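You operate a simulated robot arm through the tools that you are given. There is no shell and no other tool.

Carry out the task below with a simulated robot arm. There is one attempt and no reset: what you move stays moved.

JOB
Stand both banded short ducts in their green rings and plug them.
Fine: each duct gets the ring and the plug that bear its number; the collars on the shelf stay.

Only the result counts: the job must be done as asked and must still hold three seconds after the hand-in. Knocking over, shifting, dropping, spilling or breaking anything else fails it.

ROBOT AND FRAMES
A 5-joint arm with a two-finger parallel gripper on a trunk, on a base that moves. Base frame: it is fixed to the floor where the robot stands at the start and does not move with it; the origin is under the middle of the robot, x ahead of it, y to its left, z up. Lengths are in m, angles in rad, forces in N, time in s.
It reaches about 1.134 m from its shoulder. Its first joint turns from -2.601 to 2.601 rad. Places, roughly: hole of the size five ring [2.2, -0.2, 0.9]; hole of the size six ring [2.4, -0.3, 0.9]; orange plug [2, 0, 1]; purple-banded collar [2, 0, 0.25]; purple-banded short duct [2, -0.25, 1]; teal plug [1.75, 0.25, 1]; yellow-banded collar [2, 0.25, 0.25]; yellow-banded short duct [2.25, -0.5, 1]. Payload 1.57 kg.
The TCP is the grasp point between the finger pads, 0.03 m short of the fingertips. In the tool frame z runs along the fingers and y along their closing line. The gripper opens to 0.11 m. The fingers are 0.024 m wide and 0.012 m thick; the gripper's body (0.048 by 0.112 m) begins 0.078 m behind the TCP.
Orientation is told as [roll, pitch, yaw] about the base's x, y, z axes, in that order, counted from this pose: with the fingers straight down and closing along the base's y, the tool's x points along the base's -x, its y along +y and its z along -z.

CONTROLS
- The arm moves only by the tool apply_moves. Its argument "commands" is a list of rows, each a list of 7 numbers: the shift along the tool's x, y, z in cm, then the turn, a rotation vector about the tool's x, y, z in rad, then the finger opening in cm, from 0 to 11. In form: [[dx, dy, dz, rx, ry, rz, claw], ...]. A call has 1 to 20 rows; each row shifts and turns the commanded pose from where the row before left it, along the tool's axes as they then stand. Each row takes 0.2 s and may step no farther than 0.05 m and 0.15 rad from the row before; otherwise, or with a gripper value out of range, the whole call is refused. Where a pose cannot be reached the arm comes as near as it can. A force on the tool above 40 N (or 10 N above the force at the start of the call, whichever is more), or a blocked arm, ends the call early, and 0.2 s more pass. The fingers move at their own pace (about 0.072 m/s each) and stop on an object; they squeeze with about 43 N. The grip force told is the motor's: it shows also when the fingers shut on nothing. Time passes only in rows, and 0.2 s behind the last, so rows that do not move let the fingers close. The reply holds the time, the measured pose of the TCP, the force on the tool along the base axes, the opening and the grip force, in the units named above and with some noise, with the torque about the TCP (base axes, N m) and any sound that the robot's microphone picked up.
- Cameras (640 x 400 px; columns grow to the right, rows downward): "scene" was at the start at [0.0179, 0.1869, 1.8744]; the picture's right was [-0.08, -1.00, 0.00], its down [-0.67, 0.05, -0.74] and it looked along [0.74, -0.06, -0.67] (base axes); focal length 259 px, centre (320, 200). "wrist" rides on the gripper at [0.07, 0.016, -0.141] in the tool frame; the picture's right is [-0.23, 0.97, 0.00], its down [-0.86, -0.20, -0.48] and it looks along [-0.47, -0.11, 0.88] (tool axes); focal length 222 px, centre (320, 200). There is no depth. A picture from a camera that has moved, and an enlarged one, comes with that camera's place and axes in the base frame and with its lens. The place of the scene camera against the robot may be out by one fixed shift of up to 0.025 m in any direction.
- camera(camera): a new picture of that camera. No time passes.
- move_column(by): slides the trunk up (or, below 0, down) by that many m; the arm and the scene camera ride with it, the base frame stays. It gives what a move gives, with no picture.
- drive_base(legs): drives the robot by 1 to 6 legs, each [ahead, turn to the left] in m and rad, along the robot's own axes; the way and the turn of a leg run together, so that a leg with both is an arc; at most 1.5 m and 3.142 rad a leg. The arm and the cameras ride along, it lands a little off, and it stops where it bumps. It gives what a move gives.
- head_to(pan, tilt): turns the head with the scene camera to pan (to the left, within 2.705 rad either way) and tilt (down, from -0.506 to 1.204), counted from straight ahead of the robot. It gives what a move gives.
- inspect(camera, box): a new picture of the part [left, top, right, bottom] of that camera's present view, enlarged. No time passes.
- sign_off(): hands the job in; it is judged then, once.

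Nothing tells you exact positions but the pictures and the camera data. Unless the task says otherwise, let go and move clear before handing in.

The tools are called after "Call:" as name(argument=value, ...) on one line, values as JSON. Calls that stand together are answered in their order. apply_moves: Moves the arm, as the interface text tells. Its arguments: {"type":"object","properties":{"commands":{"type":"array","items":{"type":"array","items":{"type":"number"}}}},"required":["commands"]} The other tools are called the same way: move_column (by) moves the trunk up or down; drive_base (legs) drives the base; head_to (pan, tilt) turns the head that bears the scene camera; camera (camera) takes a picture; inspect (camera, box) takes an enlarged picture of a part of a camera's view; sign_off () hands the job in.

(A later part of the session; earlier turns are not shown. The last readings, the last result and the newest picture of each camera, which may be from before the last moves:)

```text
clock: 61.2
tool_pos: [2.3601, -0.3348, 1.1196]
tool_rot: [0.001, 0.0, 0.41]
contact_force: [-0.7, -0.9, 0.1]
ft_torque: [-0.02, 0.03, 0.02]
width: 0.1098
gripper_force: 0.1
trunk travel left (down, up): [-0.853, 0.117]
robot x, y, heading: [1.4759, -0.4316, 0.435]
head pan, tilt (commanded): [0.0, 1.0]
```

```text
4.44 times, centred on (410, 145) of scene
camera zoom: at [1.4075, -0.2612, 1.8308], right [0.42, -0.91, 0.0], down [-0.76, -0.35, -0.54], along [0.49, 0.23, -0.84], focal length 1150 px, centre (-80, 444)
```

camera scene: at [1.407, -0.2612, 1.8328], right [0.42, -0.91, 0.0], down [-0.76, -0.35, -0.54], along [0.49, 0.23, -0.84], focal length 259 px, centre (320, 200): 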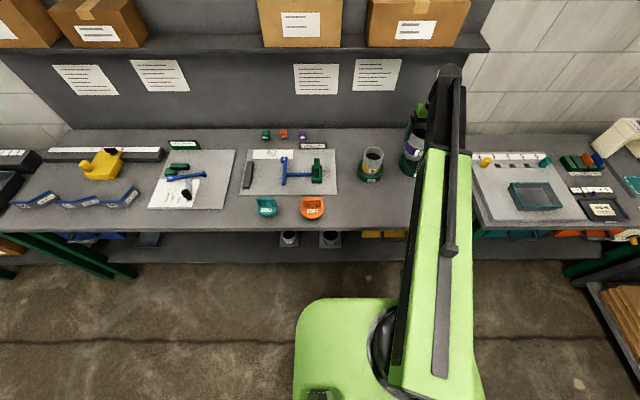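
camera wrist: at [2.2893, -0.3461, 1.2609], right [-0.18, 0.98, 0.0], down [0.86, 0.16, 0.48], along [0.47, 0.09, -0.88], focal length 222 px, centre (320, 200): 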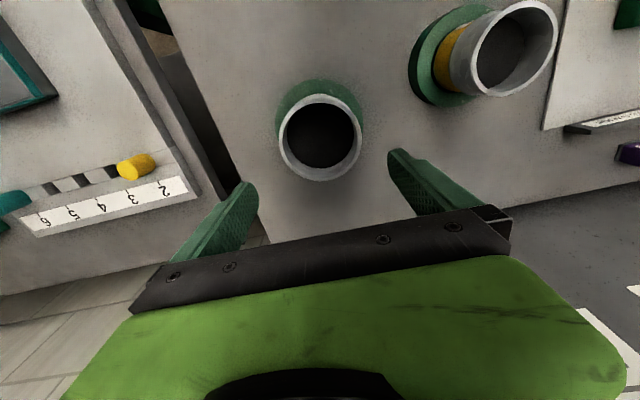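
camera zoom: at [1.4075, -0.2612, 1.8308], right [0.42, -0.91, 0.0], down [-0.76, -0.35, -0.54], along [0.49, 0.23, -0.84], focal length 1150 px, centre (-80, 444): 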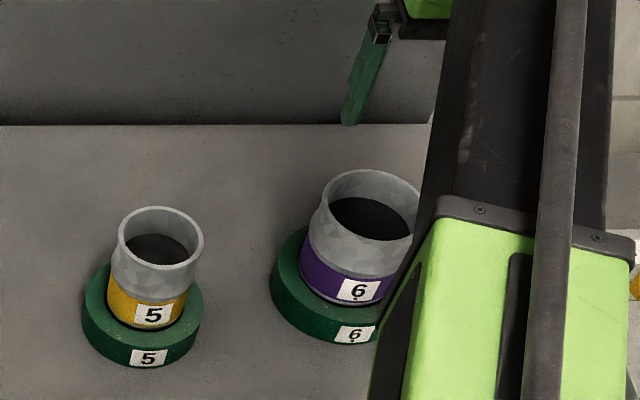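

Both ducts stand in the right rings: rim 6 is centred near (2.359, -0.333) and rim 5 near (2.227, -0.153). Next I'll move, staying high, over the orange plug near (1.917, 0.013) and look at its handle.

Call:
apply_moves(commands=[[2.233, 4.112, 0, 0, 0, 0, 11], [2.233, 4.112, 0, 0, 0, 0, 11], [2.233, 4.112, 0, 0, 0, 0, 11], [2.233, 4.112, 0, 0, 0, 0, 11], [2.233, 4.112, 0, 0, 0, 0, 11], [2.233, 4.112, 0, 0, 0, 0, 11], [2.233, 4.112, 0, 0, 0, 0, 11], [2.233, 4.112, 0, 0, 0, 0, 11], [2.233, 4.112, 0, 0, 0, 0, 11], [2.233, 4.112, 0, 0, 0, 0, 11], [2.233, 4.112, 0, 0, 0, 0, 11], [2.233, 4.112, 0, 0, 0, 0, 11], [0, 0, 0, 0, 0, 0, 11], [0, 0, 0, 0, 0, 0, 11]])

Call:
camera(camera="wrist")

Call:
camera(camera="scene")

```text
clock: 64.2
tool_pos: [1.9161, 0.0108, 1.1187]
tool_rot: [0.0, 0.001, 0.41]
contact_force: [-0.7, -0.1, 1.3]
ft_torque: [-0.02, -0.02, 0.0]
width: 0.1097
gripper_force: 0.0
trunk travel left (down, up): [-0.853, 0.117]
robot x, y, heading: [1.4717, -0.4282, 0.431]
head pan, tilt (commanded): [0.0, 1.0]
```

```text
taken
camera wrist: at [1.8464, -0.0018, 1.261], right [-0.18, 0.98, 0.0], down [0.86, 0.16, 0.48], along [0.47, 0.09, -0.88], focal length 222 px, centre (320, 200)
```

wrist: 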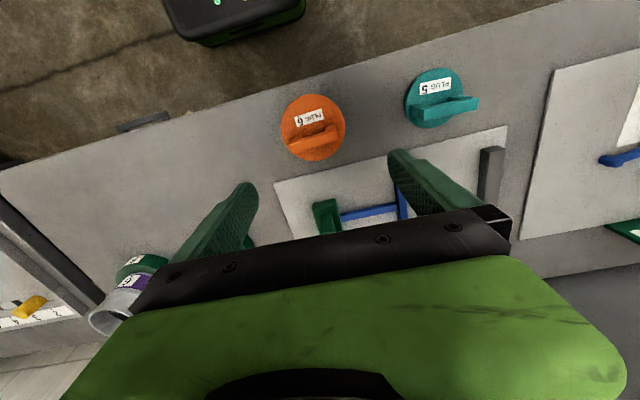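

```text
taken
camera scene: at [1.4071, -0.2612, 1.8308], right [0.42, -0.91, 0.0], down [-0.76, -0.35, -0.54], along [0.49, 0.23, -0.84], focal length 259 px, centre (320, 200)
```

scene: 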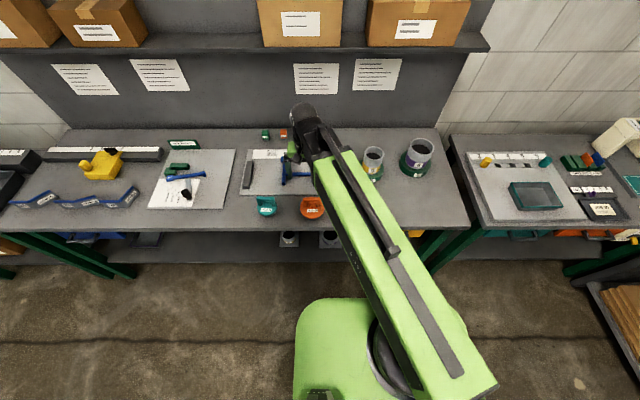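

Call:
inspect(camera="wrist", box=[260, 80, 370, 170])

Call:
inspect(camera="wrist", box=[380, 50, 500, 150])

Call:
inspect(camera="scene", box=[240, 170, 340, 240])

Call:
inspect(camera="scene", box=[350, 120, 450, 190])

```text
4.44 times, centred on (315, 125) of wrist
camera zoom: at [1.8464, -0.0018, 1.261], right [-0.18, 0.98, 0.0], down [0.86, 0.16, 0.48], along [0.47, 0.09, -0.88], focal length 987 px, centre (342, 533)
```

zoom: 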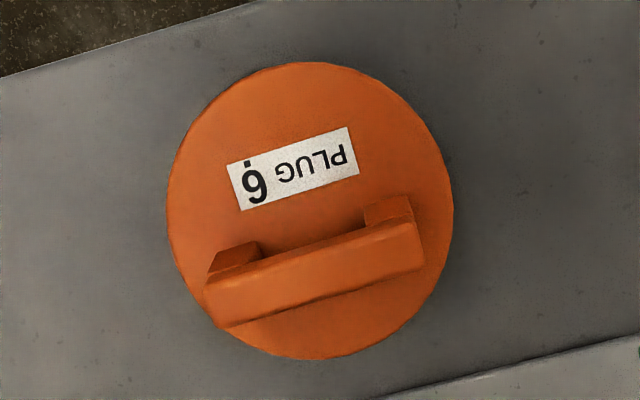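

```text
4.00 times, centred on (440, 100) of wrist
camera zoom: at [1.8464, -0.0018, 1.261], right [-0.18, 0.98, 0.0], down [0.86, 0.16, 0.48], along [0.47, 0.09, -0.88], focal length 888 px, centre (-160, 600)
```

zoom: 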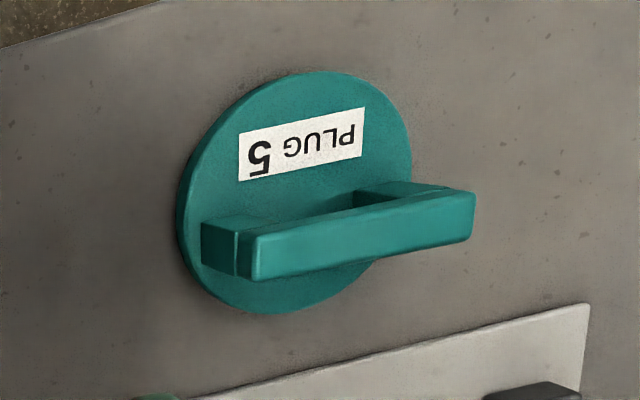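

```text
5.71 times, centred on (290, 205) of scene
camera zoom: at [1.4071, -0.2612, 1.8308], right [0.42, -0.91, 0.0], down [-0.76, -0.35, -0.54], along [0.49, 0.23, -0.84], focal length 1479 px, centre (491, 171)
```

zoom: 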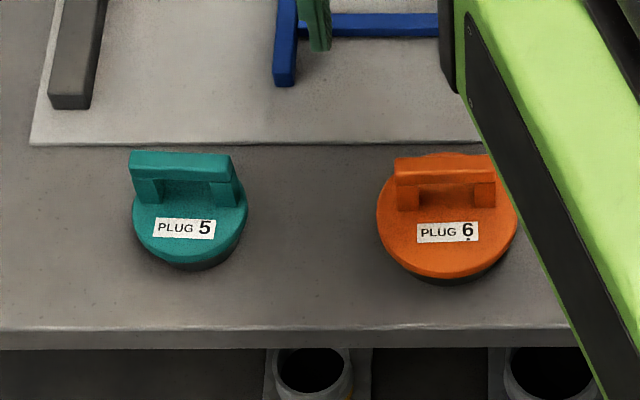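

```text
5.71 times, centred on (400, 155) of scene
camera zoom: at [1.4071, -0.2612, 1.8308], right [0.42, -0.91, 0.0], down [-0.76, -0.35, -0.54], along [0.49, 0.23, -0.84], focal length 1479 px, centre (-137, 457)
```

zoom: 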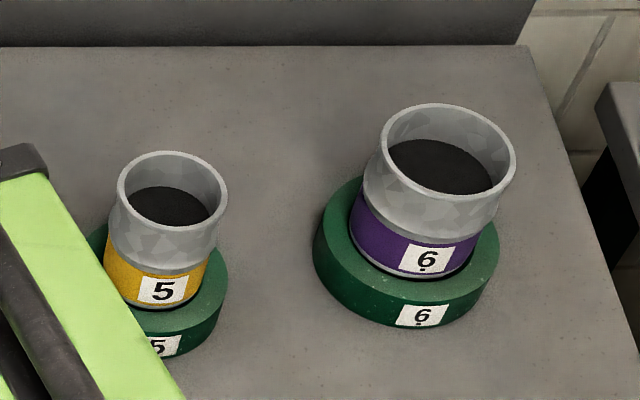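

The orange plug's handle is a bar along the tool's y axis, about 0.075 m long, and the plug centre is near (1.919, -0.001). I'll centre over it, lower partway and measure again.

Call:
apply_moves(commands=[[0.27, -1.25, 0, 0, 0, 0, 11], [0, 0, 0, 0, 0, 0, 11], [0, 0, 0, 0, 0, 0, 11]])

Call:
move_column(by=-0.09)

Call:
camera(camera="wrist")

Call:
inspect(camera="wrist", box=[220, 70, 420, 220])

```text
clock: 65.0
tool_pos: [1.9206, -0.0016, 1.1194]
tool_rot: [0.0, 0.0, 0.413]
contact_force: [-0.9, -0.9, -1.0]
ft_torque: [0.05, -0.01, -0.03]
width: 0.1101
gripper_force: 0.1
trunk travel left (down, up): [-0.853, 0.117]
robot x, y, heading: [1.4711, -0.4272, 0.435]
head pan, tilt (commanded): [0.0, 1.0]
```

```text
clock: 66.3
tool_pos: [1.918, -0.0007, 1.0298]
tool_rot: [-0.001, -0.001, 0.41]
contact_force: [-0.2, 0.2, 0.4]
ft_torque: [0.02, 0.0, 0.01]
width: 0.1099
gripper_force: 0.0
trunk travel left (down, up): [-0.763, 0.207]
robot x, y, heading: [1.4746, -0.4285, 0.428]
head pan, tilt (commanded): [0.0, 1.0]
```

```text
taken
camera wrist: at [1.8491, -0.014, 1.1711], right [-0.18, 0.98, 0.0], down [0.86, 0.16, 0.48], along [0.47, 0.09, -0.88], focal length 222 px, centre (320, 200)
```

wrist: 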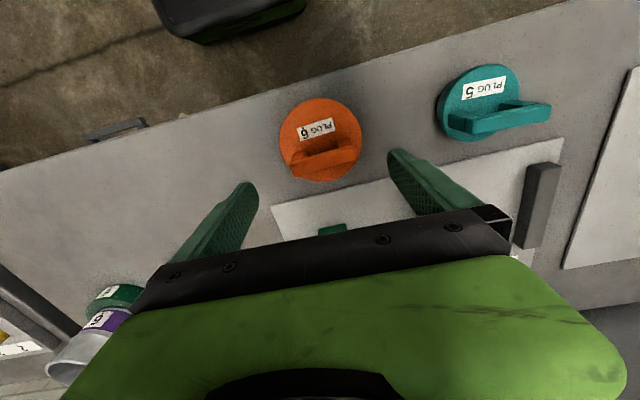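

```text
2.67 times, centred on (320, 145) of wrist
camera zoom: at [1.8491, -0.014, 1.1711], right [-0.18, 0.98, 0.0], down [0.86, 0.16, 0.48], along [0.47, 0.09, -0.88], focal length 592 px, centre (320, 347)
```

zoom: 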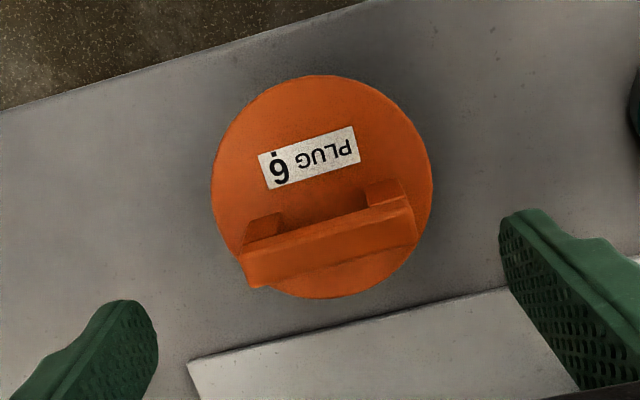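

The plug cap is centred under the gripper, top at z about 0.894 and about 0.104 m across, and the handle sits between the fingers. I'll lower toward the handle.

Call:
apply_moves(commands=[[0, 0.15, 0, 0, 0, 0, 11], [0, 0, 0, 0, 0, 0, 11]])

Call:
move_column(by=-0.065)

Call:
inspect(camera="wrist", box=[200, 70, 440, 250])

```text
clock: 66.9
tool_pos: [1.9194, 0.0003, 1.0293]
tool_rot: [0.001, -0.001, 0.411]
contact_force: [-0.6, 0.2, 0.1]
ft_torque: [-0.02, 0.02, -0.02]
width: 0.11
gripper_force: 0.0
trunk travel left (down, up): [-0.763, 0.207]
robot x, y, heading: [1.4768, -0.4289, 0.432]
head pan, tilt (commanded): [0.0, 1.0]
```

```text
clock: 67.9
tool_pos: [1.9194, 0.0013, 0.9645]
tool_rot: [-0.001, 0.0, 0.411]
contact_force: [-0.1, 0.2, 0.1]
ft_torque: [0.01, 0.0, -0.02]
width: 0.11
gripper_force: 0.1
trunk travel left (down, up): [-0.698, 0.272]
robot x, y, heading: [1.4721, -0.4288, 0.433]
head pan, tilt (commanded): [0.0, 1.0]
```

```text
2.22 times, centred on (320, 160) of wrist
camera zoom: at [1.8484, -0.0124, 1.106], right [-0.18, 0.98, 0.0], down [0.86, 0.16, 0.48], along [0.47, 0.09, -0.88], focal length 494 px, centre (320, 289)
```

zoom: 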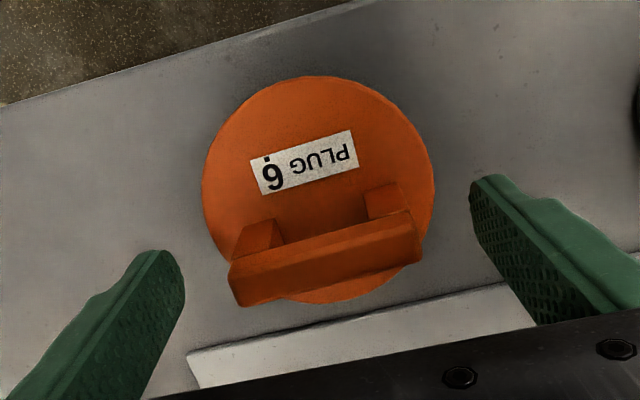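

The handle lies between the fingers. I'll lower 0.032 m, keeping the tips about 8 mm above the cap, and close on the handle's ends.

Call:
move_column(by=-0.032)

Call:
apply_moves(commands=[[0, 0, 0, 0, 0, 0, 5], [0, 0, 0, 0, 0, 0, 5], [0, 0, 0, 0, 0, 0, 5], [0, 0, 0, 0, 0, 0, 5], [0, 0, 0, 0, 0, 0, 5]])

Call:
camera(camera="wrist")

Call:
inspect(camera="wrist", box=[200, 70, 440, 250])

```text
clock: 68.7
tool_pos: [1.9199, 0.0002, 0.9327]
tool_rot: [-0.001, 0.0, 0.412]
contact_force: [0.8, 0.3, 0.6]
ft_torque: [0.01, -0.02, 0.03]
width: 0.1099
gripper_force: 0.1
trunk travel left (down, up): [-0.666, 0.304]
robot x, y, heading: [1.476, -0.4303, 0.434]
head pan, tilt (commanded): [0.0, 1.0]
```

```text
clock: 69.9
tool_pos: [1.9206, -0.0002, 0.9332]
tool_rot: [0.0, -0.001, 0.41]
contact_force: [-0.2, -0.9, -0.1]
ft_torque: [-0.01, 0.04, 0.05]
width: 0.0723
gripper_force: 42.6
trunk travel left (down, up): [-0.666, 0.304]
robot x, y, heading: [1.4757, -0.4305, 0.434]
head pan, tilt (commanded): [0.0, 1.0]
```

```text
taken
camera wrist: at [1.8484, -0.0124, 1.0741], right [-0.18, 0.98, 0.0], down [0.86, 0.16, 0.48], along [0.47, 0.09, -0.88], focal length 222 px, centre (320, 200)
```

wrist: 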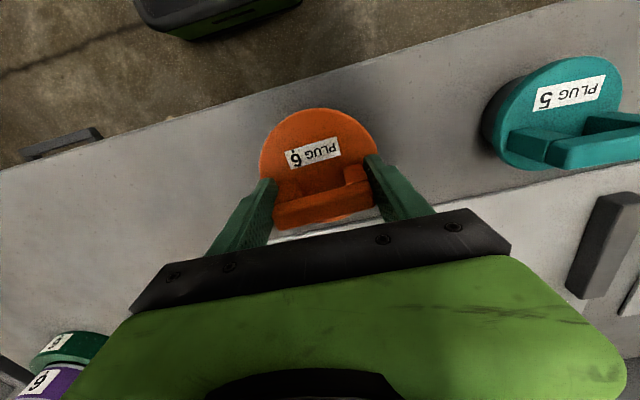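

```text
2.22 times, centred on (320, 160) of wrist
camera zoom: at [1.8484, -0.0124, 1.0741], right [-0.18, 0.98, 0.0], down [0.86, 0.16, 0.48], along [0.47, 0.09, -0.88], focal length 494 px, centre (320, 289)
```

zoom: 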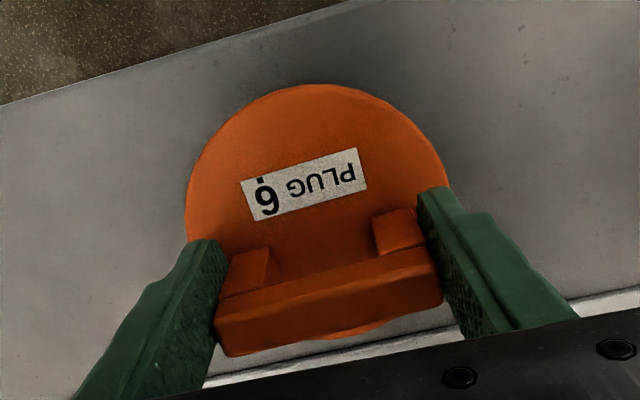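

Gripped on the handle at 0.072 m. I'll lift well clear and check how the plug hangs.

Call:
move_column(by=0.19)

Call:
camera(camera="wrist")

Call:
inspect(camera="wrist", box=[200, 70, 440, 250])

Call:
inspect(camera="scene", box=[240, 80, 400, 200])

```text
clock: 72.0
tool_pos: [1.9201, 0.0006, 1.1232]
tool_rot: [0.0, -0.002, 0.41]
contact_force: [-0.2, 0.1, -2.3]
ft_torque: [0.03, 0.02, 0.03]
width: 0.0725
gripper_force: 43.4
trunk travel left (down, up): [-0.856, 0.114]
robot x, y, heading: [1.4729, -0.4258, 0.432]
head pan, tilt (commanded): [0.0, 1.0]
```

```text
taken
camera wrist: at [1.8485, -0.0121, 1.2638], right [-0.18, 0.98, 0.0], down [0.86, 0.16, 0.48], along [0.47, 0.09, -0.88], focal length 222 px, centre (320, 200)
```

wrist: 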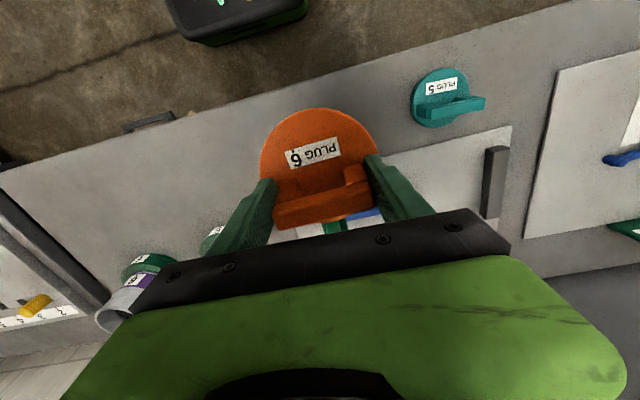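

```text
2.22 times, centred on (320, 160) of wrist
camera zoom: at [1.8485, -0.0121, 1.2638], right [-0.18, 0.98, 0.0], down [0.86, 0.16, 0.48], along [0.47, 0.09, -0.88], focal length 494 px, centre (320, 289)
```

zoom: 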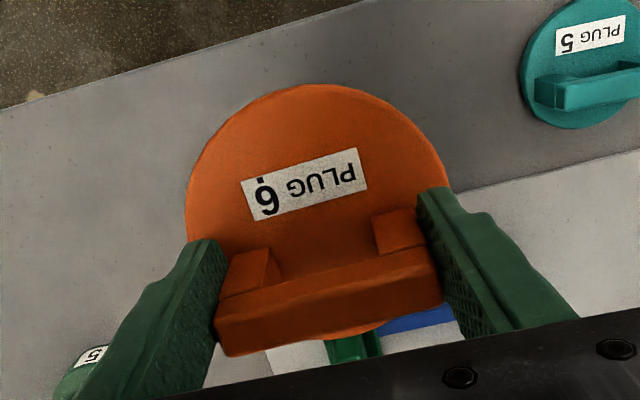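

```text
3.33 times, centred on (320, 140) of scene
camera zoom: at [1.4076, -0.261, 1.8337], right [0.42, -0.91, 0.0], down [-0.76, -0.35, -0.54], along [0.49, 0.23, -0.84], focal length 863 px, centre (320, 400)
```

zoom: 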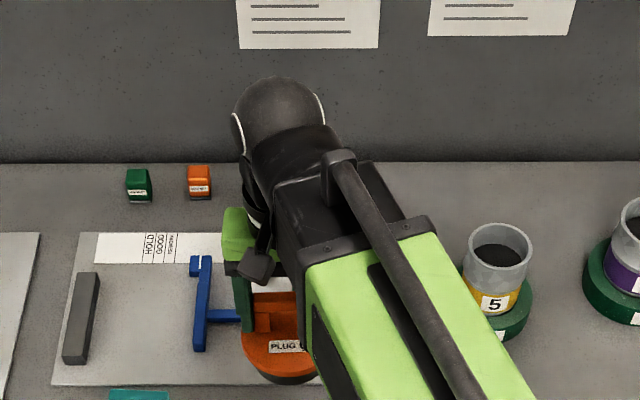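

The plug hangs straight with its axis about 1 mm from the TCP. I'll carry it over duct 6 with the plug bottom about 6 cm above the rims.

Call:
apply_moves(commands=[[-2.258, -4.01, 0, 0, 0, 0, 5], [-2.258, -4.01, 0, 0, 0, 0, 5], [-2.258, -4.01, 0, 0, 0, 0, 5], [-2.258, -4.01, 0, 0, 0, 0, 5], [-2.258, -4.01, 0, 0, 0, 0, 5], [-2.258, -4.01, 0, 0, 0, 0, 5], [-2.258, -4.01, 0, 0, 0, 0, 5], [-2.258, -4.01, 0, 0, 0, 0, 5], [-2.258, -4.01, 0, 0, 0, 0, 5], [-2.258, -4.01, 0, 0, 0, 0, 5], [-2.258, -4.01, 0, 0, 0, 0, 5], [-2.258, -4.01, 0, 0, 0, 0, 5], [0, 0, 0, 0, 0, 0, 5], [0, 0, 0, 0, 0, 0, 5]])

Call:
camera(camera="wrist")

Call:
inspect(camera="wrist", box=[220, 50, 420, 200])

Call:
inspect(camera="scene", box=[350, 70, 490, 170])

```text
clock: 75.0
tool_pos: [2.361, -0.3334, 1.1225]
tool_rot: [-0.001, 0.0, 0.41]
contact_force: [0.7, -0.3, -2.1]
ft_torque: [-0.02, 0.04, -0.01]
width: 0.0723
gripper_force: 43.0
trunk travel left (down, up): [-0.856, 0.114]
robot x, y, heading: [1.4703, -0.4313, 0.428]
head pan, tilt (commanded): [0.0, 1.0]
```

```text
taken
camera wrist: at [2.2902, -0.3466, 1.2636], right [-0.18, 0.98, 0.0], down [0.86, 0.16, 0.48], along [0.47, 0.09, -0.88], focal length 222 px, centre (320, 200)
```

wrist: 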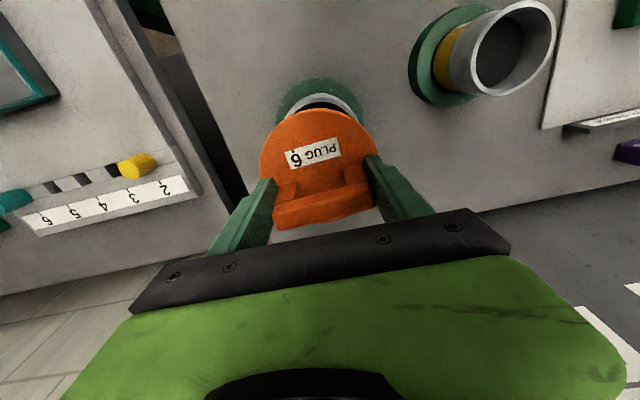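

```text
2.67 times, centred on (320, 125) of wrist
camera zoom: at [2.2902, -0.3466, 1.2636], right [-0.18, 0.98, 0.0], down [0.86, 0.16, 0.48], along [0.47, 0.09, -0.88], focal length 592 px, centre (320, 400)
```

zoom: 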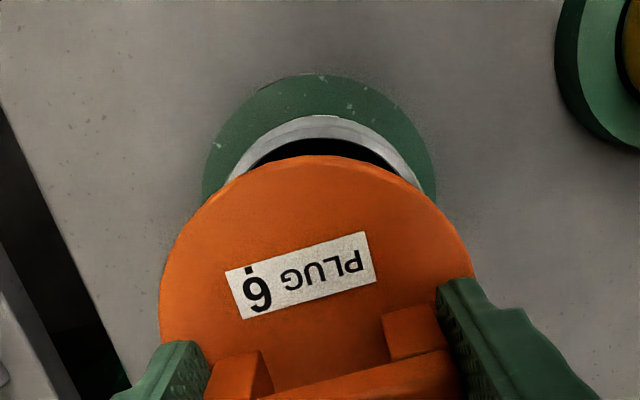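

```text
4.00 times, centred on (420, 120) of scene
camera zoom: at [1.4082, -0.2613, 1.8338], right [0.42, -0.91, 0.0], down [-0.76, -0.35, -0.54], along [0.49, 0.23, -0.84], focal length 1035 px, centre (-80, 520)
```

zoom: 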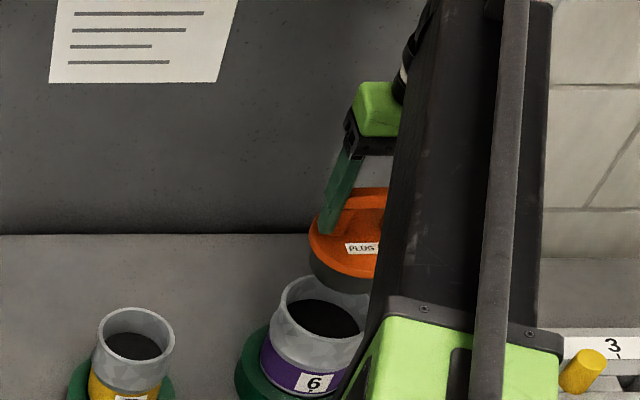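

Call:
inspect(camera="wrist", box=[270, 70, 370, 145])

```text
5.33 times, centred on (320, 108) of wrist
camera zoom: at [2.2902, -0.3466, 1.2636], right [-0.18, 0.98, 0.0], down [0.86, 0.16, 0.48], along [0.47, 0.09, -0.88], focal length 1185 px, centre (320, 693)
```

zoom: 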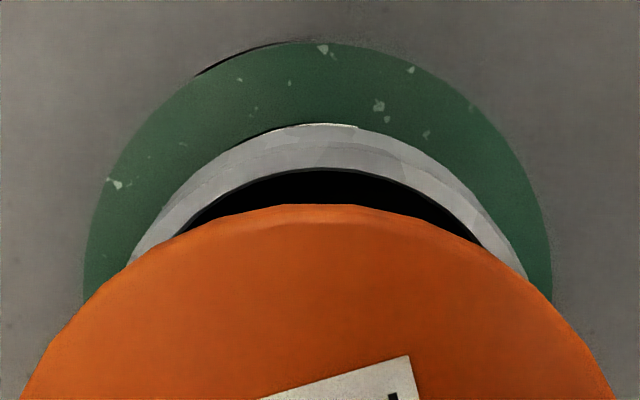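

The plug and rim are about 1.5 mm apart sideways. I'll correct that and lower until the plug bottom is just above the rim.

Call:
apply_moves(commands=[[0, 0.15, 0, 0, 0, 0, 5], [0, 0, 0, 0, 0, 0, 5]])

Call:
move_column(by=-0.05)

Call:
inspect(camera="wrist", box=[240, 60, 400, 180])

Call:
inspect(camera="scene", box=[370, 80, 470, 160])

```text
clock: 75.6
tool_pos: [2.3609, -0.3316, 1.1234]
tool_rot: [0.0, 0.0, 0.41]
contact_force: [-0.5, -0.8, -2.4]
ft_torque: [0.01, 0.02, -0.03]
width: 0.0724
gripper_force: 43.4
trunk travel left (down, up): [-0.856, 0.114]
robot x, y, heading: [1.4755, -0.4262, 0.432]
head pan, tilt (commanded): [0.0, 1.0]
```

```text
clock: 76.5
tool_pos: [2.3604, -0.3314, 1.0726]
tool_rot: [0.0, 0.0, 0.411]
contact_force: [-0.3, 1.0, -2.3]
ft_torque: [-0.01, -0.04, -0.02]
width: 0.0724
gripper_force: 42.7
trunk travel left (down, up): [-0.806, 0.164]
robot x, y, heading: [1.4736, -0.4311, 0.433]
head pan, tilt (commanded): [0.0, 1.0]
```

```text
3.33 times, centred on (320, 120) of wrist
camera zoom: at [2.2895, -0.3446, 1.2138], right [-0.18, 0.98, 0.0], down [0.86, 0.16, 0.48], along [0.47, 0.09, -0.88], focal length 740 px, centre (320, 467)
```

zoom: 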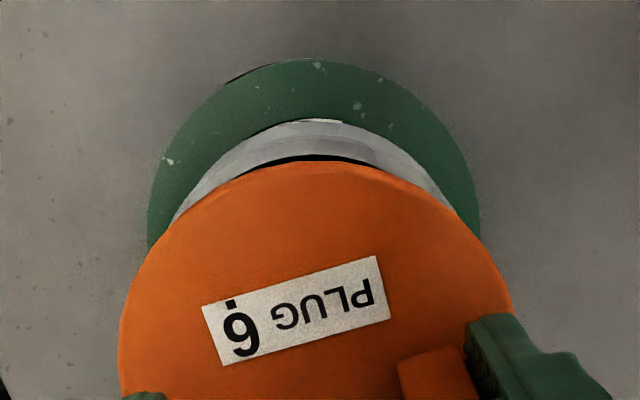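

```text
5.00 times, centred on (420, 120) of scene
camera zoom: at [1.4078, -0.2612, 1.7838], right [0.42, -0.91, 0.0], down [-0.76, -0.35, -0.54], along [0.49, 0.23, -0.84], focal length 1294 px, centre (-180, 600)
```

zoom: 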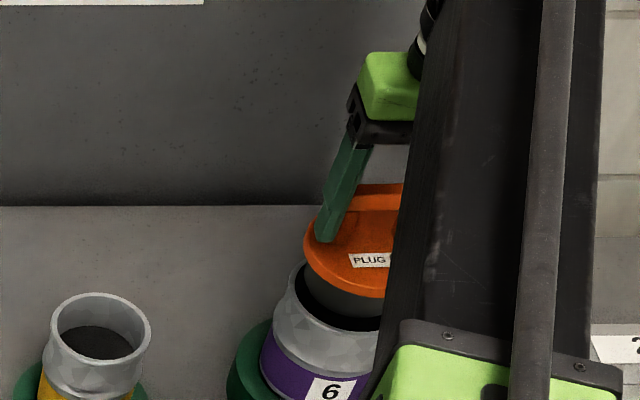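

Alignment is within about 1 mm and the tapered plug has about 5 mm to spare at its bottom. I'll lower it into the duct while watching the force.

Call:
move_column(by=-0.02)

Call:
inspect(camera="scene", box=[370, 80, 470, 160])

```text
clock: 77.2
tool_pos: [2.3599, -0.3318, 1.0536]
tool_rot: [0.001, 0.0, 0.411]
contact_force: [-0.4, -0.2, -3.1]
ft_torque: [-0.02, -0.03, 0.04]
width: 0.0721
gripper_force: 43.1
trunk travel left (down, up): [-0.786, 0.184]
robot x, y, heading: [1.4727, -0.4266, 0.431]
head pan, tilt (commanded): [0.0, 1.0]
```

```text
5.00 times, centred on (420, 120) of scene
camera zoom: at [1.4077, -0.2612, 1.7638], right [0.42, -0.91, 0.0], down [-0.76, -0.35, -0.54], along [0.49, 0.23, -0.84], focal length 1294 px, centre (-180, 600)
```

zoom: 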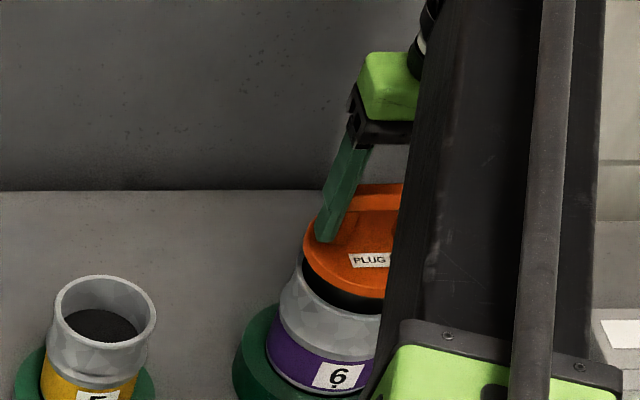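

It is entering freely. I'll continue in small steps until the cap seats.

Call:
move_column(by=-0.01)

Call:
move_column(by=-0.004)

Call:
inspect(camera="scene", box=[370, 80, 470, 160])

```text
clock: 77.8
tool_pos: [2.36, -0.3317, 1.0419]
tool_rot: [-0.001, -0.001, 0.411]
contact_force: [-0.8, -0.7, -3.3]
ft_torque: [0.03, -0.01, -0.01]
width: 0.0721
gripper_force: 43.1
trunk travel left (down, up): [-0.776, 0.194]
robot x, y, heading: [1.4751, -0.4308, 0.432]
head pan, tilt (commanded): [0.0, 1.0]
```

```text
clock: 78.3
tool_pos: [2.3605, -0.3317, 1.0387]
tool_rot: [-0.001, 0.002, 0.41]
contact_force: [0.4, -1.2, -2.1]
ft_torque: [-0.01, -0.01, -0.01]
width: 0.0721
gripper_force: 43.1
trunk travel left (down, up): [-0.772, 0.198]
robot x, y, heading: [1.4729, -0.429, 0.436]
head pan, tilt (commanded): [0.0, 1.0]
```

```text
5.00 times, centred on (420, 120) of scene
camera zoom: at [1.4078, -0.2612, 1.7498], right [0.42, -0.91, 0.0], down [-0.76, -0.35, -0.54], along [0.49, 0.23, -0.84], focal length 1294 px, centre (-180, 600)
```

zoom: 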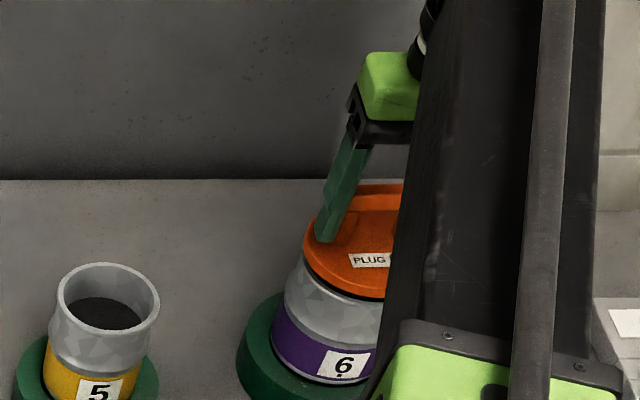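

Call:
move_column(by=-0.003)

Call:
move_column(by=-0.002)

Call:
inspect(camera="scene", box=[370, 80, 470, 160])

```text
clock: 78.8
tool_pos: [2.3598, -0.3315, 1.0359]
tool_rot: [0.0, 0.0, 0.41]
contact_force: [-0.5, 0.3, -2.2]
ft_torque: [0.03, -0.01, 0.01]
width: 0.0724
gripper_force: 43.1
trunk travel left (down, up): [-0.769, 0.201]
robot x, y, heading: [1.47, -0.4302, 0.435]
head pan, tilt (commanded): [0.0, 1.0]
```

```text
clock: 79.3
tool_pos: [2.3602, -0.3318, 1.0336]
tool_rot: [-0.001, 0.001, 0.41]
contact_force: [-0.7, -0.5, -2.2]
ft_torque: [0.02, -0.01, -0.01]
width: 0.0724
gripper_force: 43.3
trunk travel left (down, up): [-0.767, 0.203]
robot x, y, heading: [1.4796, -0.4309, 0.436]
head pan, tilt (commanded): [0.0, 1.0]
```

```text
5.00 times, centred on (420, 120) of scene
camera zoom: at [1.4078, -0.2612, 1.7448], right [0.42, -0.91, 0.0], down [-0.76, -0.35, -0.54], along [0.49, 0.23, -0.84], focal length 1294 px, centre (-180, 600)
```

zoom: 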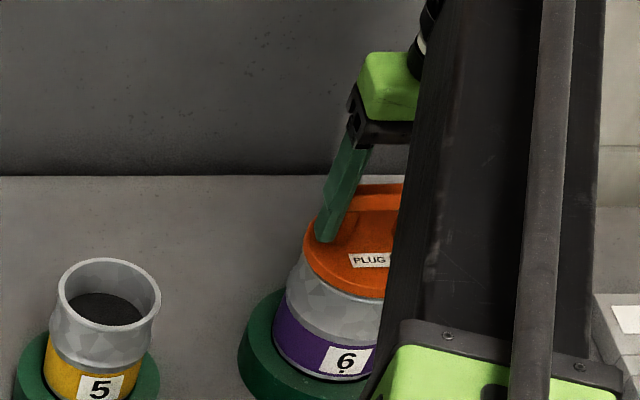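

No contact yet and the gap under the cap is nearly closed. Continuing in 2 mm steps.

Call:
move_column(by=-0.002)

Call:
move_column(by=-0.002)

```text
clock: 79.8
tool_pos: [2.3621, -0.3323, 1.0324]
tool_rot: [0.0, -0.001, 0.409]
contact_force: [6.0, 0.9, 15.9]
ft_torque: [0.1, -0.35, 0.02]
width: 0.0725
gripper_force: 43.3
trunk travel left (down, up): [-0.765, 0.205]
robot x, y, heading: [1.4739, -0.4315, 0.434]
head pan, tilt (commanded): [0.0, 1.0]
```

```text
clock: 80.4
tool_pos: [2.358, -0.3321, 1.0315]
tool_rot: [0.0, -0.001, 0.412]
contact_force: [2.5, -0.9, 25.7]
ft_torque: [-0.12, -0.05, 0.1]
width: 0.0721
gripper_force: 42.7
trunk travel left (down, up): [-0.763, 0.207]
robot x, y, heading: [1.4711, -0.4253, 0.432]
head pan, tilt (commanded): [0.0, 1.0]
```

Call:
inspect(camera="scene", box=[370, 80, 470, 160])

Call:
inspect(camera="wrist", box=[220, 50, 420, 200])

```text
5.00 times, centred on (420, 120) of scene
camera zoom: at [1.4043, -0.2617, 1.7409], right [0.42, -0.91, 0.0], down [-0.76, -0.35, -0.54], along [0.49, 0.23, -0.84], focal length 1294 px, centre (-180, 600)
```

zoom: 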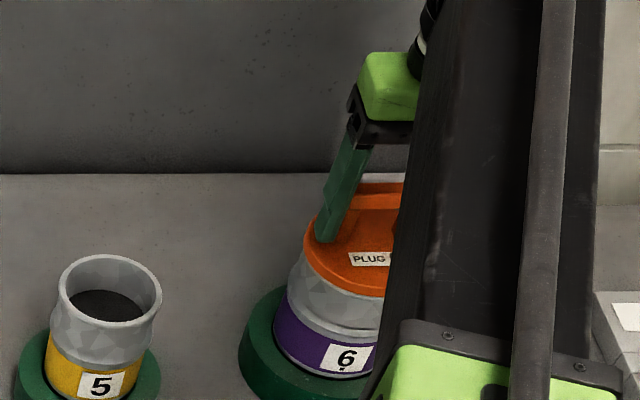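

```text
2.67 times, centred on (320, 125) of wrist
camera zoom: at [2.287, -0.345, 1.1729], right [-0.18, 0.98, 0.0], down [0.86, 0.16, 0.48], along [0.47, 0.09, -0.88], focal length 592 px, centre (320, 400)
```

zoom: 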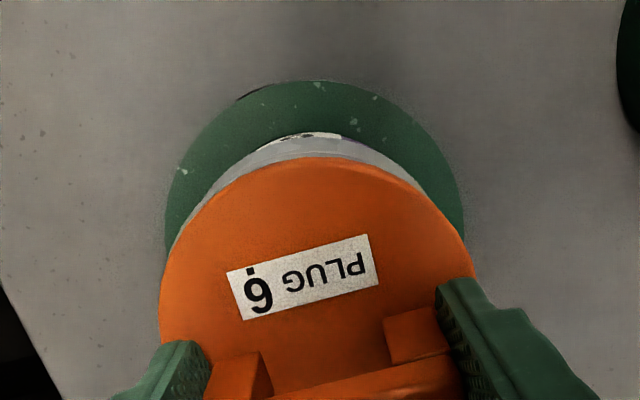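

The cap is down on the rim. I'll ease off 2 mm to relieve the load, then open.

Call:
move_column(by=0.002)

Call:
apply_moves(commands=[[0, 0, 0, 0, 0, 0, 8], [0, 0, 0, 0, 0, 0, 10], [0, 0, 0, 0, 0, 0, 10], [0, 0, 0, 0, 0, 0, 10]])

Call:
camera(camera="wrist")

Call:
inspect(camera="scene", box=[370, 80, 470, 160])

```text
clock: 80.9
tool_pos: [2.3593, -0.3324, 1.0311]
tool_rot: [0.0, 0.001, 0.412]
contact_force: [-1.7, -1.5, 3.3]
ft_torque: [-0.11, 0.22, -0.02]
width: 0.0721
gripper_force: 43.2
trunk travel left (down, up): [-0.765, 0.205]
robot x, y, heading: [1.4744, -0.4305, 0.433]
head pan, tilt (commanded): [0.0, 1.0]
```

```text
clock: 81.9
tool_pos: [2.3594, -0.3318, 1.0319]
tool_rot: [0.001, 0.0, 0.41]
contact_force: [-0.7, 0.5, -0.6]
ft_torque: [0.04, -0.03, 0.02]
width: 0.1
gripper_force: 0.2
trunk travel left (down, up): [-0.765, 0.205]
robot x, y, heading: [1.4732, -0.4312, 0.432]
head pan, tilt (commanded): [0.0, 1.0]
```

```text
taken
camera wrist: at [2.2893, -0.3445, 1.173], right [-0.18, 0.98, 0.0], down [0.86, 0.16, 0.48], along [0.47, 0.09, -0.88], focal length 222 px, centre (320, 200)
```

wrist: 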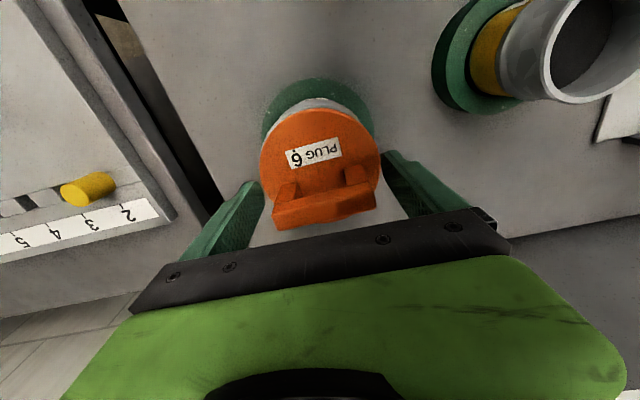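

```text
5.00 times, centred on (420, 120) of scene
camera zoom: at [1.4075, -0.2612, 1.7428], right [0.42, -0.91, 0.0], down [-0.76, -0.35, -0.54], along [0.49, 0.23, -0.84], focal length 1294 px, centre (-180, 600)
```

zoom: 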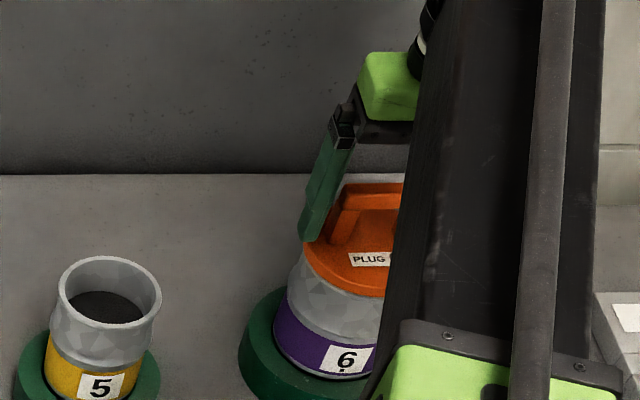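

Plug 6 stays in place. I'll raise clear and look at it from above.

Call:
move_column(by=0.09)

Call:
camera(camera="wrist")

Call:
inspect(camera="wrist", box=[250, 60, 400, 180])

Call:
inspect(camera="wrist", box=[400, 0, 570, 120])

```text
clock: 83.1
tool_pos: [2.3596, -0.3322, 1.1217]
tool_rot: [-0.001, 0.001, 0.41]
contact_force: [-0.1, 0.5, -0.4]
ft_torque: [0.0, 0.01, -0.01]
width: 0.1002
gripper_force: 0.1
trunk travel left (down, up): [-0.855, 0.115]
robot x, y, heading: [1.4729, -0.4315, 0.428]
head pan, tilt (commanded): [0.0, 1.0]
```

```text
taken
camera wrist: at [2.2893, -0.3445, 1.2629], right [-0.18, 0.98, 0.0], down [0.86, 0.16, 0.48], along [0.47, 0.09, -0.88], focal length 222 px, centre (320, 200)
```

wrist: 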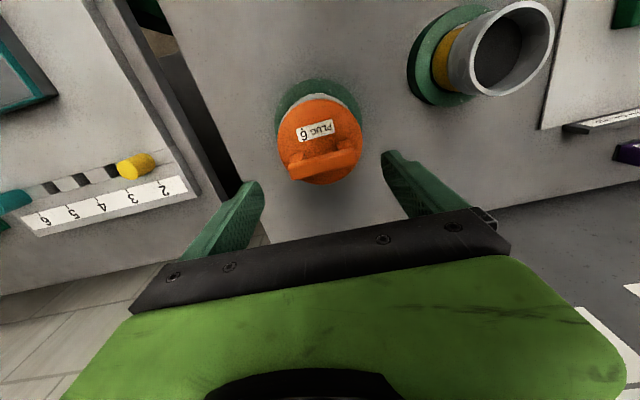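

```text
3.33 times, centred on (325, 120) of wrist
camera zoom: at [2.2893, -0.3445, 1.2629], right [-0.18, 0.98, 0.0], down [0.86, 0.16, 0.48], along [0.47, 0.09, -0.88], focal length 740 px, centre (303, 467)
```

zoom: 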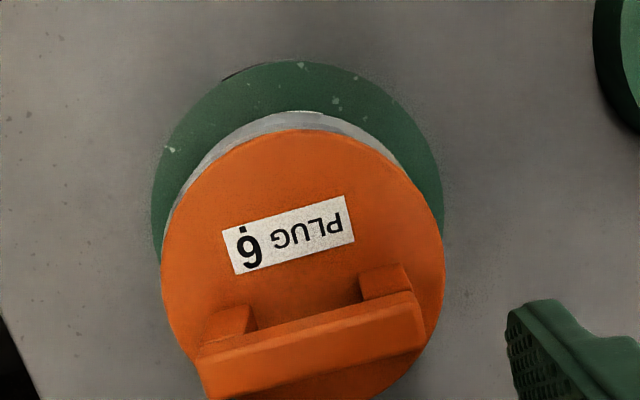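

```text
3.33 times, centred on (485, 60) of wrist
camera zoom: at [2.2893, -0.3445, 1.2629], right [-0.18, 0.98, 0.0], down [0.86, 0.16, 0.48], along [0.47, 0.09, -0.88], focal length 740 px, centre (-230, 667)
```

zoom: 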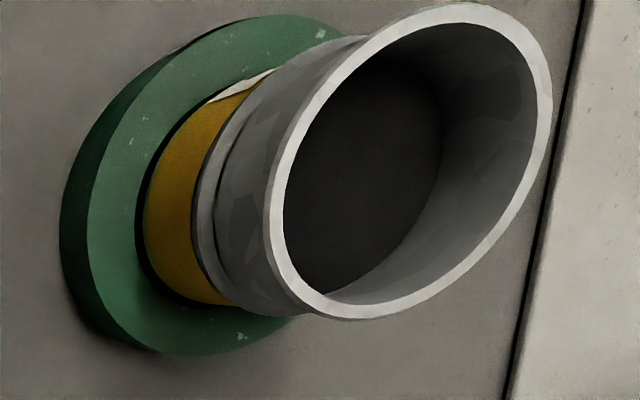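

Plug 6 sits square on duct 6. From the earlier wrist view, the teal plug is near (1.844, 0.172), so I'll move over it at height.

Call:
apply_moves(commands=[[1.699, 4.171, 0, 0, 0, 0, 10], [1.699, 4.171, 0, 0, 0, 0, 10], [1.699, 4.171, 0, 0, 0, 0, 10], [1.699, 4.171, 0, 0, 0, 0, 10], [1.699, 4.171, 0, 0, 0, 0, 10], [1.699, 4.171, 0, 0, 0, 0, 10], [1.699, 4.171, 0, 0, 0, 0, 10], [1.699, 4.171, 0, 0, 0, 0, 10], [1.699, 4.171, 0, 0, 0, 0, 10], [1.699, 4.171, 0, 0, 0, 0, 10], [1.699, 4.171, 0, 0, 0, 0, 10], [1.699, 4.171, 0, 0, 0, 0, 10], [1.699, 4.171, 0, 0, 0, 0, 10], [1.699, 4.171, 0, 0, 0, 0, 10], [1.699, 4.171, 0, 0, 0, 0, 10], [1.699, 4.171, 0, 0, 0, 0, 10], [0, 0, 0, 0, 0, 0, 10], [0, 0, 0, 0, 0, 0, 10]])

Call:
camera(camera="wrist")

Call:
inspect(camera="wrist", box=[250, 70, 390, 180])

Call:
camera(camera="scene")

```text
clock: 86.9
tool_pos: [1.841, 0.1711, 1.1216]
tool_rot: [0.0, 0.001, 0.409]
contact_force: [-0.1, -0.5, -0.2]
ft_torque: [0.01, -0.02, 0.0]
width: 0.1003
gripper_force: 0.1
trunk travel left (down, up): [-0.855, 0.115]
robot x, y, heading: [1.4738, -0.4285, 0.43]
head pan, tilt (commanded): [0.0, 1.0]
```

```text
taken
camera wrist: at [1.7705, 0.1583, 1.263], right [-0.18, 0.98, 0.0], down [0.86, 0.16, 0.48], along [0.47, 0.09, -0.88], focal length 222 px, centre (320, 200)
```

wrist: 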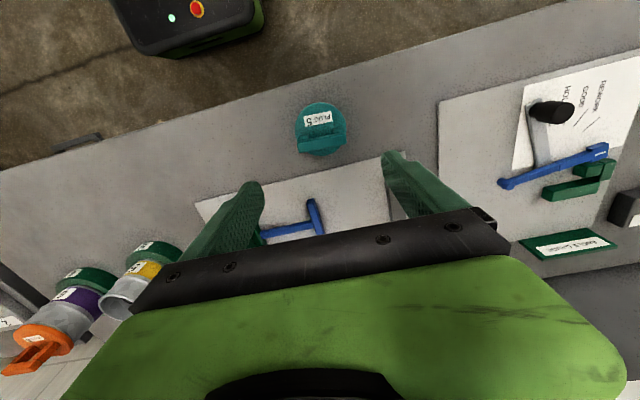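

```text
3.64 times, centred on (320, 125) of wrist
camera zoom: at [1.7705, 0.1583, 1.263], right [-0.18, 0.98, 0.0], down [0.86, 0.16, 0.48], along [0.47, 0.09, -0.88], focal length 808 px, centre (320, 473)
```

zoom: 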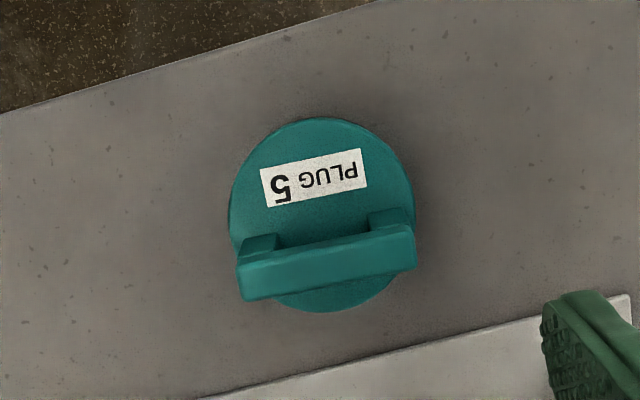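

```text
taken
camera scene: at [1.4072, -0.2611, 1.8328], right [0.42, -0.91, 0.0], down [-0.76, -0.35, -0.54], along [0.49, 0.23, -0.84], focal length 259 px, centre (320, 200)
```

scene: 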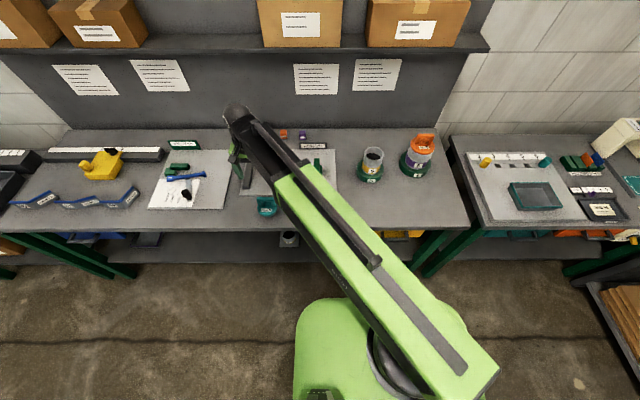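

The teal plug is at about (1.8426, 0.1725) with its handle along the tool's y axis again. I'll make a small correction and lower to just above the cap.

Call:
apply_moves(commands=[[-0.18, 0.1, 0, 0, 0, 0, 11], [0, 0, 0, 0, 0, 0, 11], [0, 0, 0, 0, 0, 0, 11]])

Call:
move_column(by=-0.1)

Call:
inspect(camera="wrist", box=[200, 70, 440, 250])

```text
clock: 87.7
tool_pos: [1.844, 0.1727, 1.1215]
tool_rot: [-0.001, 0.0, 0.409]
contact_force: [-0.3, 0.3, 0.4]
ft_torque: [-0.01, 0.04, 0.01]
width: 0.1099
gripper_force: 0.0
trunk travel left (down, up): [-0.855, 0.115]
robot x, y, heading: [1.4697, -0.431, 0.434]
head pan, tilt (commanded): [0.0, 1.0]
```

```text
clock: 89.1
tool_pos: [1.8443, 0.1724, 1.0217]
tool_rot: [-0.001, 0.001, 0.411]
contact_force: [0.7, -0.5, 0.5]
ft_torque: [-0.01, -0.01, 0.02]
width: 0.1099
gripper_force: 0.0
trunk travel left (down, up): [-0.755, 0.215]
robot x, y, heading: [1.4724, -0.431, 0.435]
head pan, tilt (commanded): [0.0, 1.0]
```

```text
2.22 times, centred on (320, 160) of wrist
camera zoom: at [1.7729, 0.1601, 1.1631], right [-0.18, 0.98, 0.0], down [0.86, 0.16, 0.48], along [0.47, 0.09, -0.88], focal length 494 px, centre (320, 289)
```

zoom: 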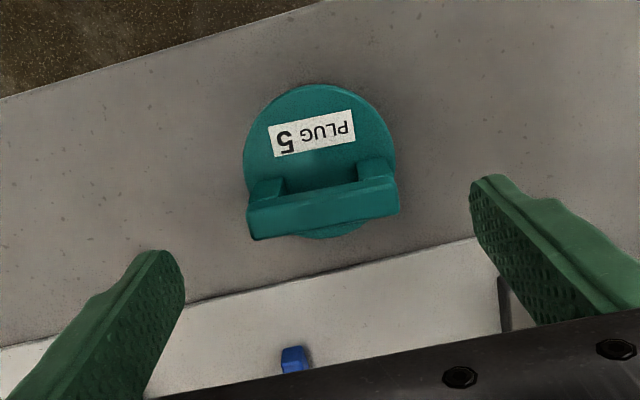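

Centred over plug 5. I'll lower onto the handle in two steps.

Call:
move_column(by=-0.058)

Call:
inspect(camera="wrist", box=[200, 70, 440, 250])

```text
clock: 90.0
tool_pos: [1.8442, 0.1732, 0.9639]
tool_rot: [0.0, 0.0, 0.411]
contact_force: [0.0, 0.3, 0.0]
ft_torque: [-0.02, 0.0, 0.01]
width: 0.11
gripper_force: 0.1
trunk travel left (down, up): [-0.697, 0.273]
robot x, y, heading: [1.4764, -0.4323, 0.434]
head pan, tilt (commanded): [0.0, 1.0]
```

```text
2.22 times, centred on (320, 160) of wrist
camera zoom: at [1.7729, 0.1601, 1.105], right [-0.18, 0.98, 0.0], down [0.86, 0.16, 0.48], along [0.47, 0.09, -0.88], focal length 494 px, centre (320, 289)
```

zoom: 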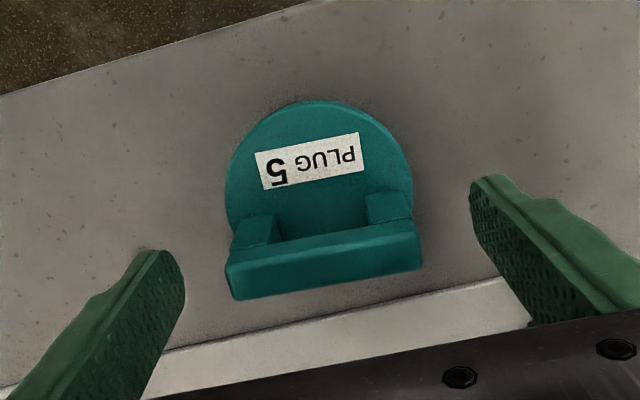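

Call:
move_column(by=-0.032)

Call:
apply_moves(commands=[[0, 0, 0, 0, 0, 0, 5], [0, 0, 0, 0, 0, 0, 5], [0, 0, 0, 0, 0, 0, 5], [0, 0, 0, 0, 0, 0, 5], [0, 0, 0, 0, 0, 0, 5]])

Call:
inspect(camera="wrist", box=[200, 70, 440, 250])

```text
clock: 90.8
tool_pos: [1.8439, 0.1729, 0.9323]
tool_rot: [0.001, 0.0, 0.41]
contact_force: [-0.3, -0.9, -0.5]
ft_torque: [0.02, 0.0, 0.02]
width: 0.1098
gripper_force: 0.1
trunk travel left (down, up): [-0.665, 0.305]
robot x, y, heading: [1.4735, -0.432, 0.432]
head pan, tilt (commanded): [0.0, 1.0]
```

```text
clock: 92.0
tool_pos: [1.8441, 0.1734, 0.9323]
tool_rot: [0.0, 0.001, 0.41]
contact_force: [0.5, 0.3, 1.1]
ft_torque: [-0.01, 0.01, -0.03]
width: 0.0719
gripper_force: 43.0
trunk travel left (down, up): [-0.665, 0.305]
robot x, y, heading: [1.476, -0.4301, 0.432]
head pan, tilt (commanded): [0.0, 1.0]
```

```text
2.22 times, centred on (320, 160) of wrist
camera zoom: at [1.7729, 0.1601, 1.0731], right [-0.18, 0.98, 0.0], down [0.86, 0.16, 0.48], along [0.47, 0.09, -0.88], focal length 494 px, centre (320, 289)
```

zoom: 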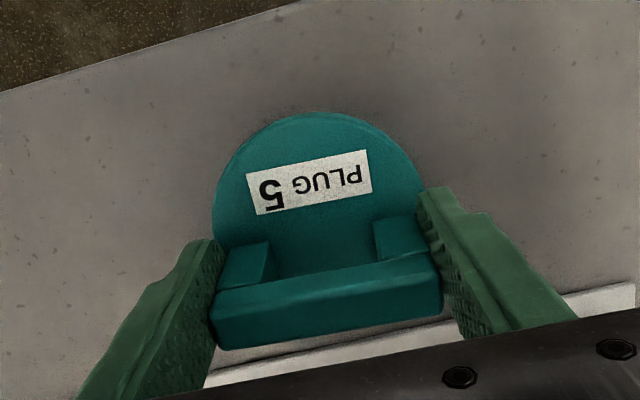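

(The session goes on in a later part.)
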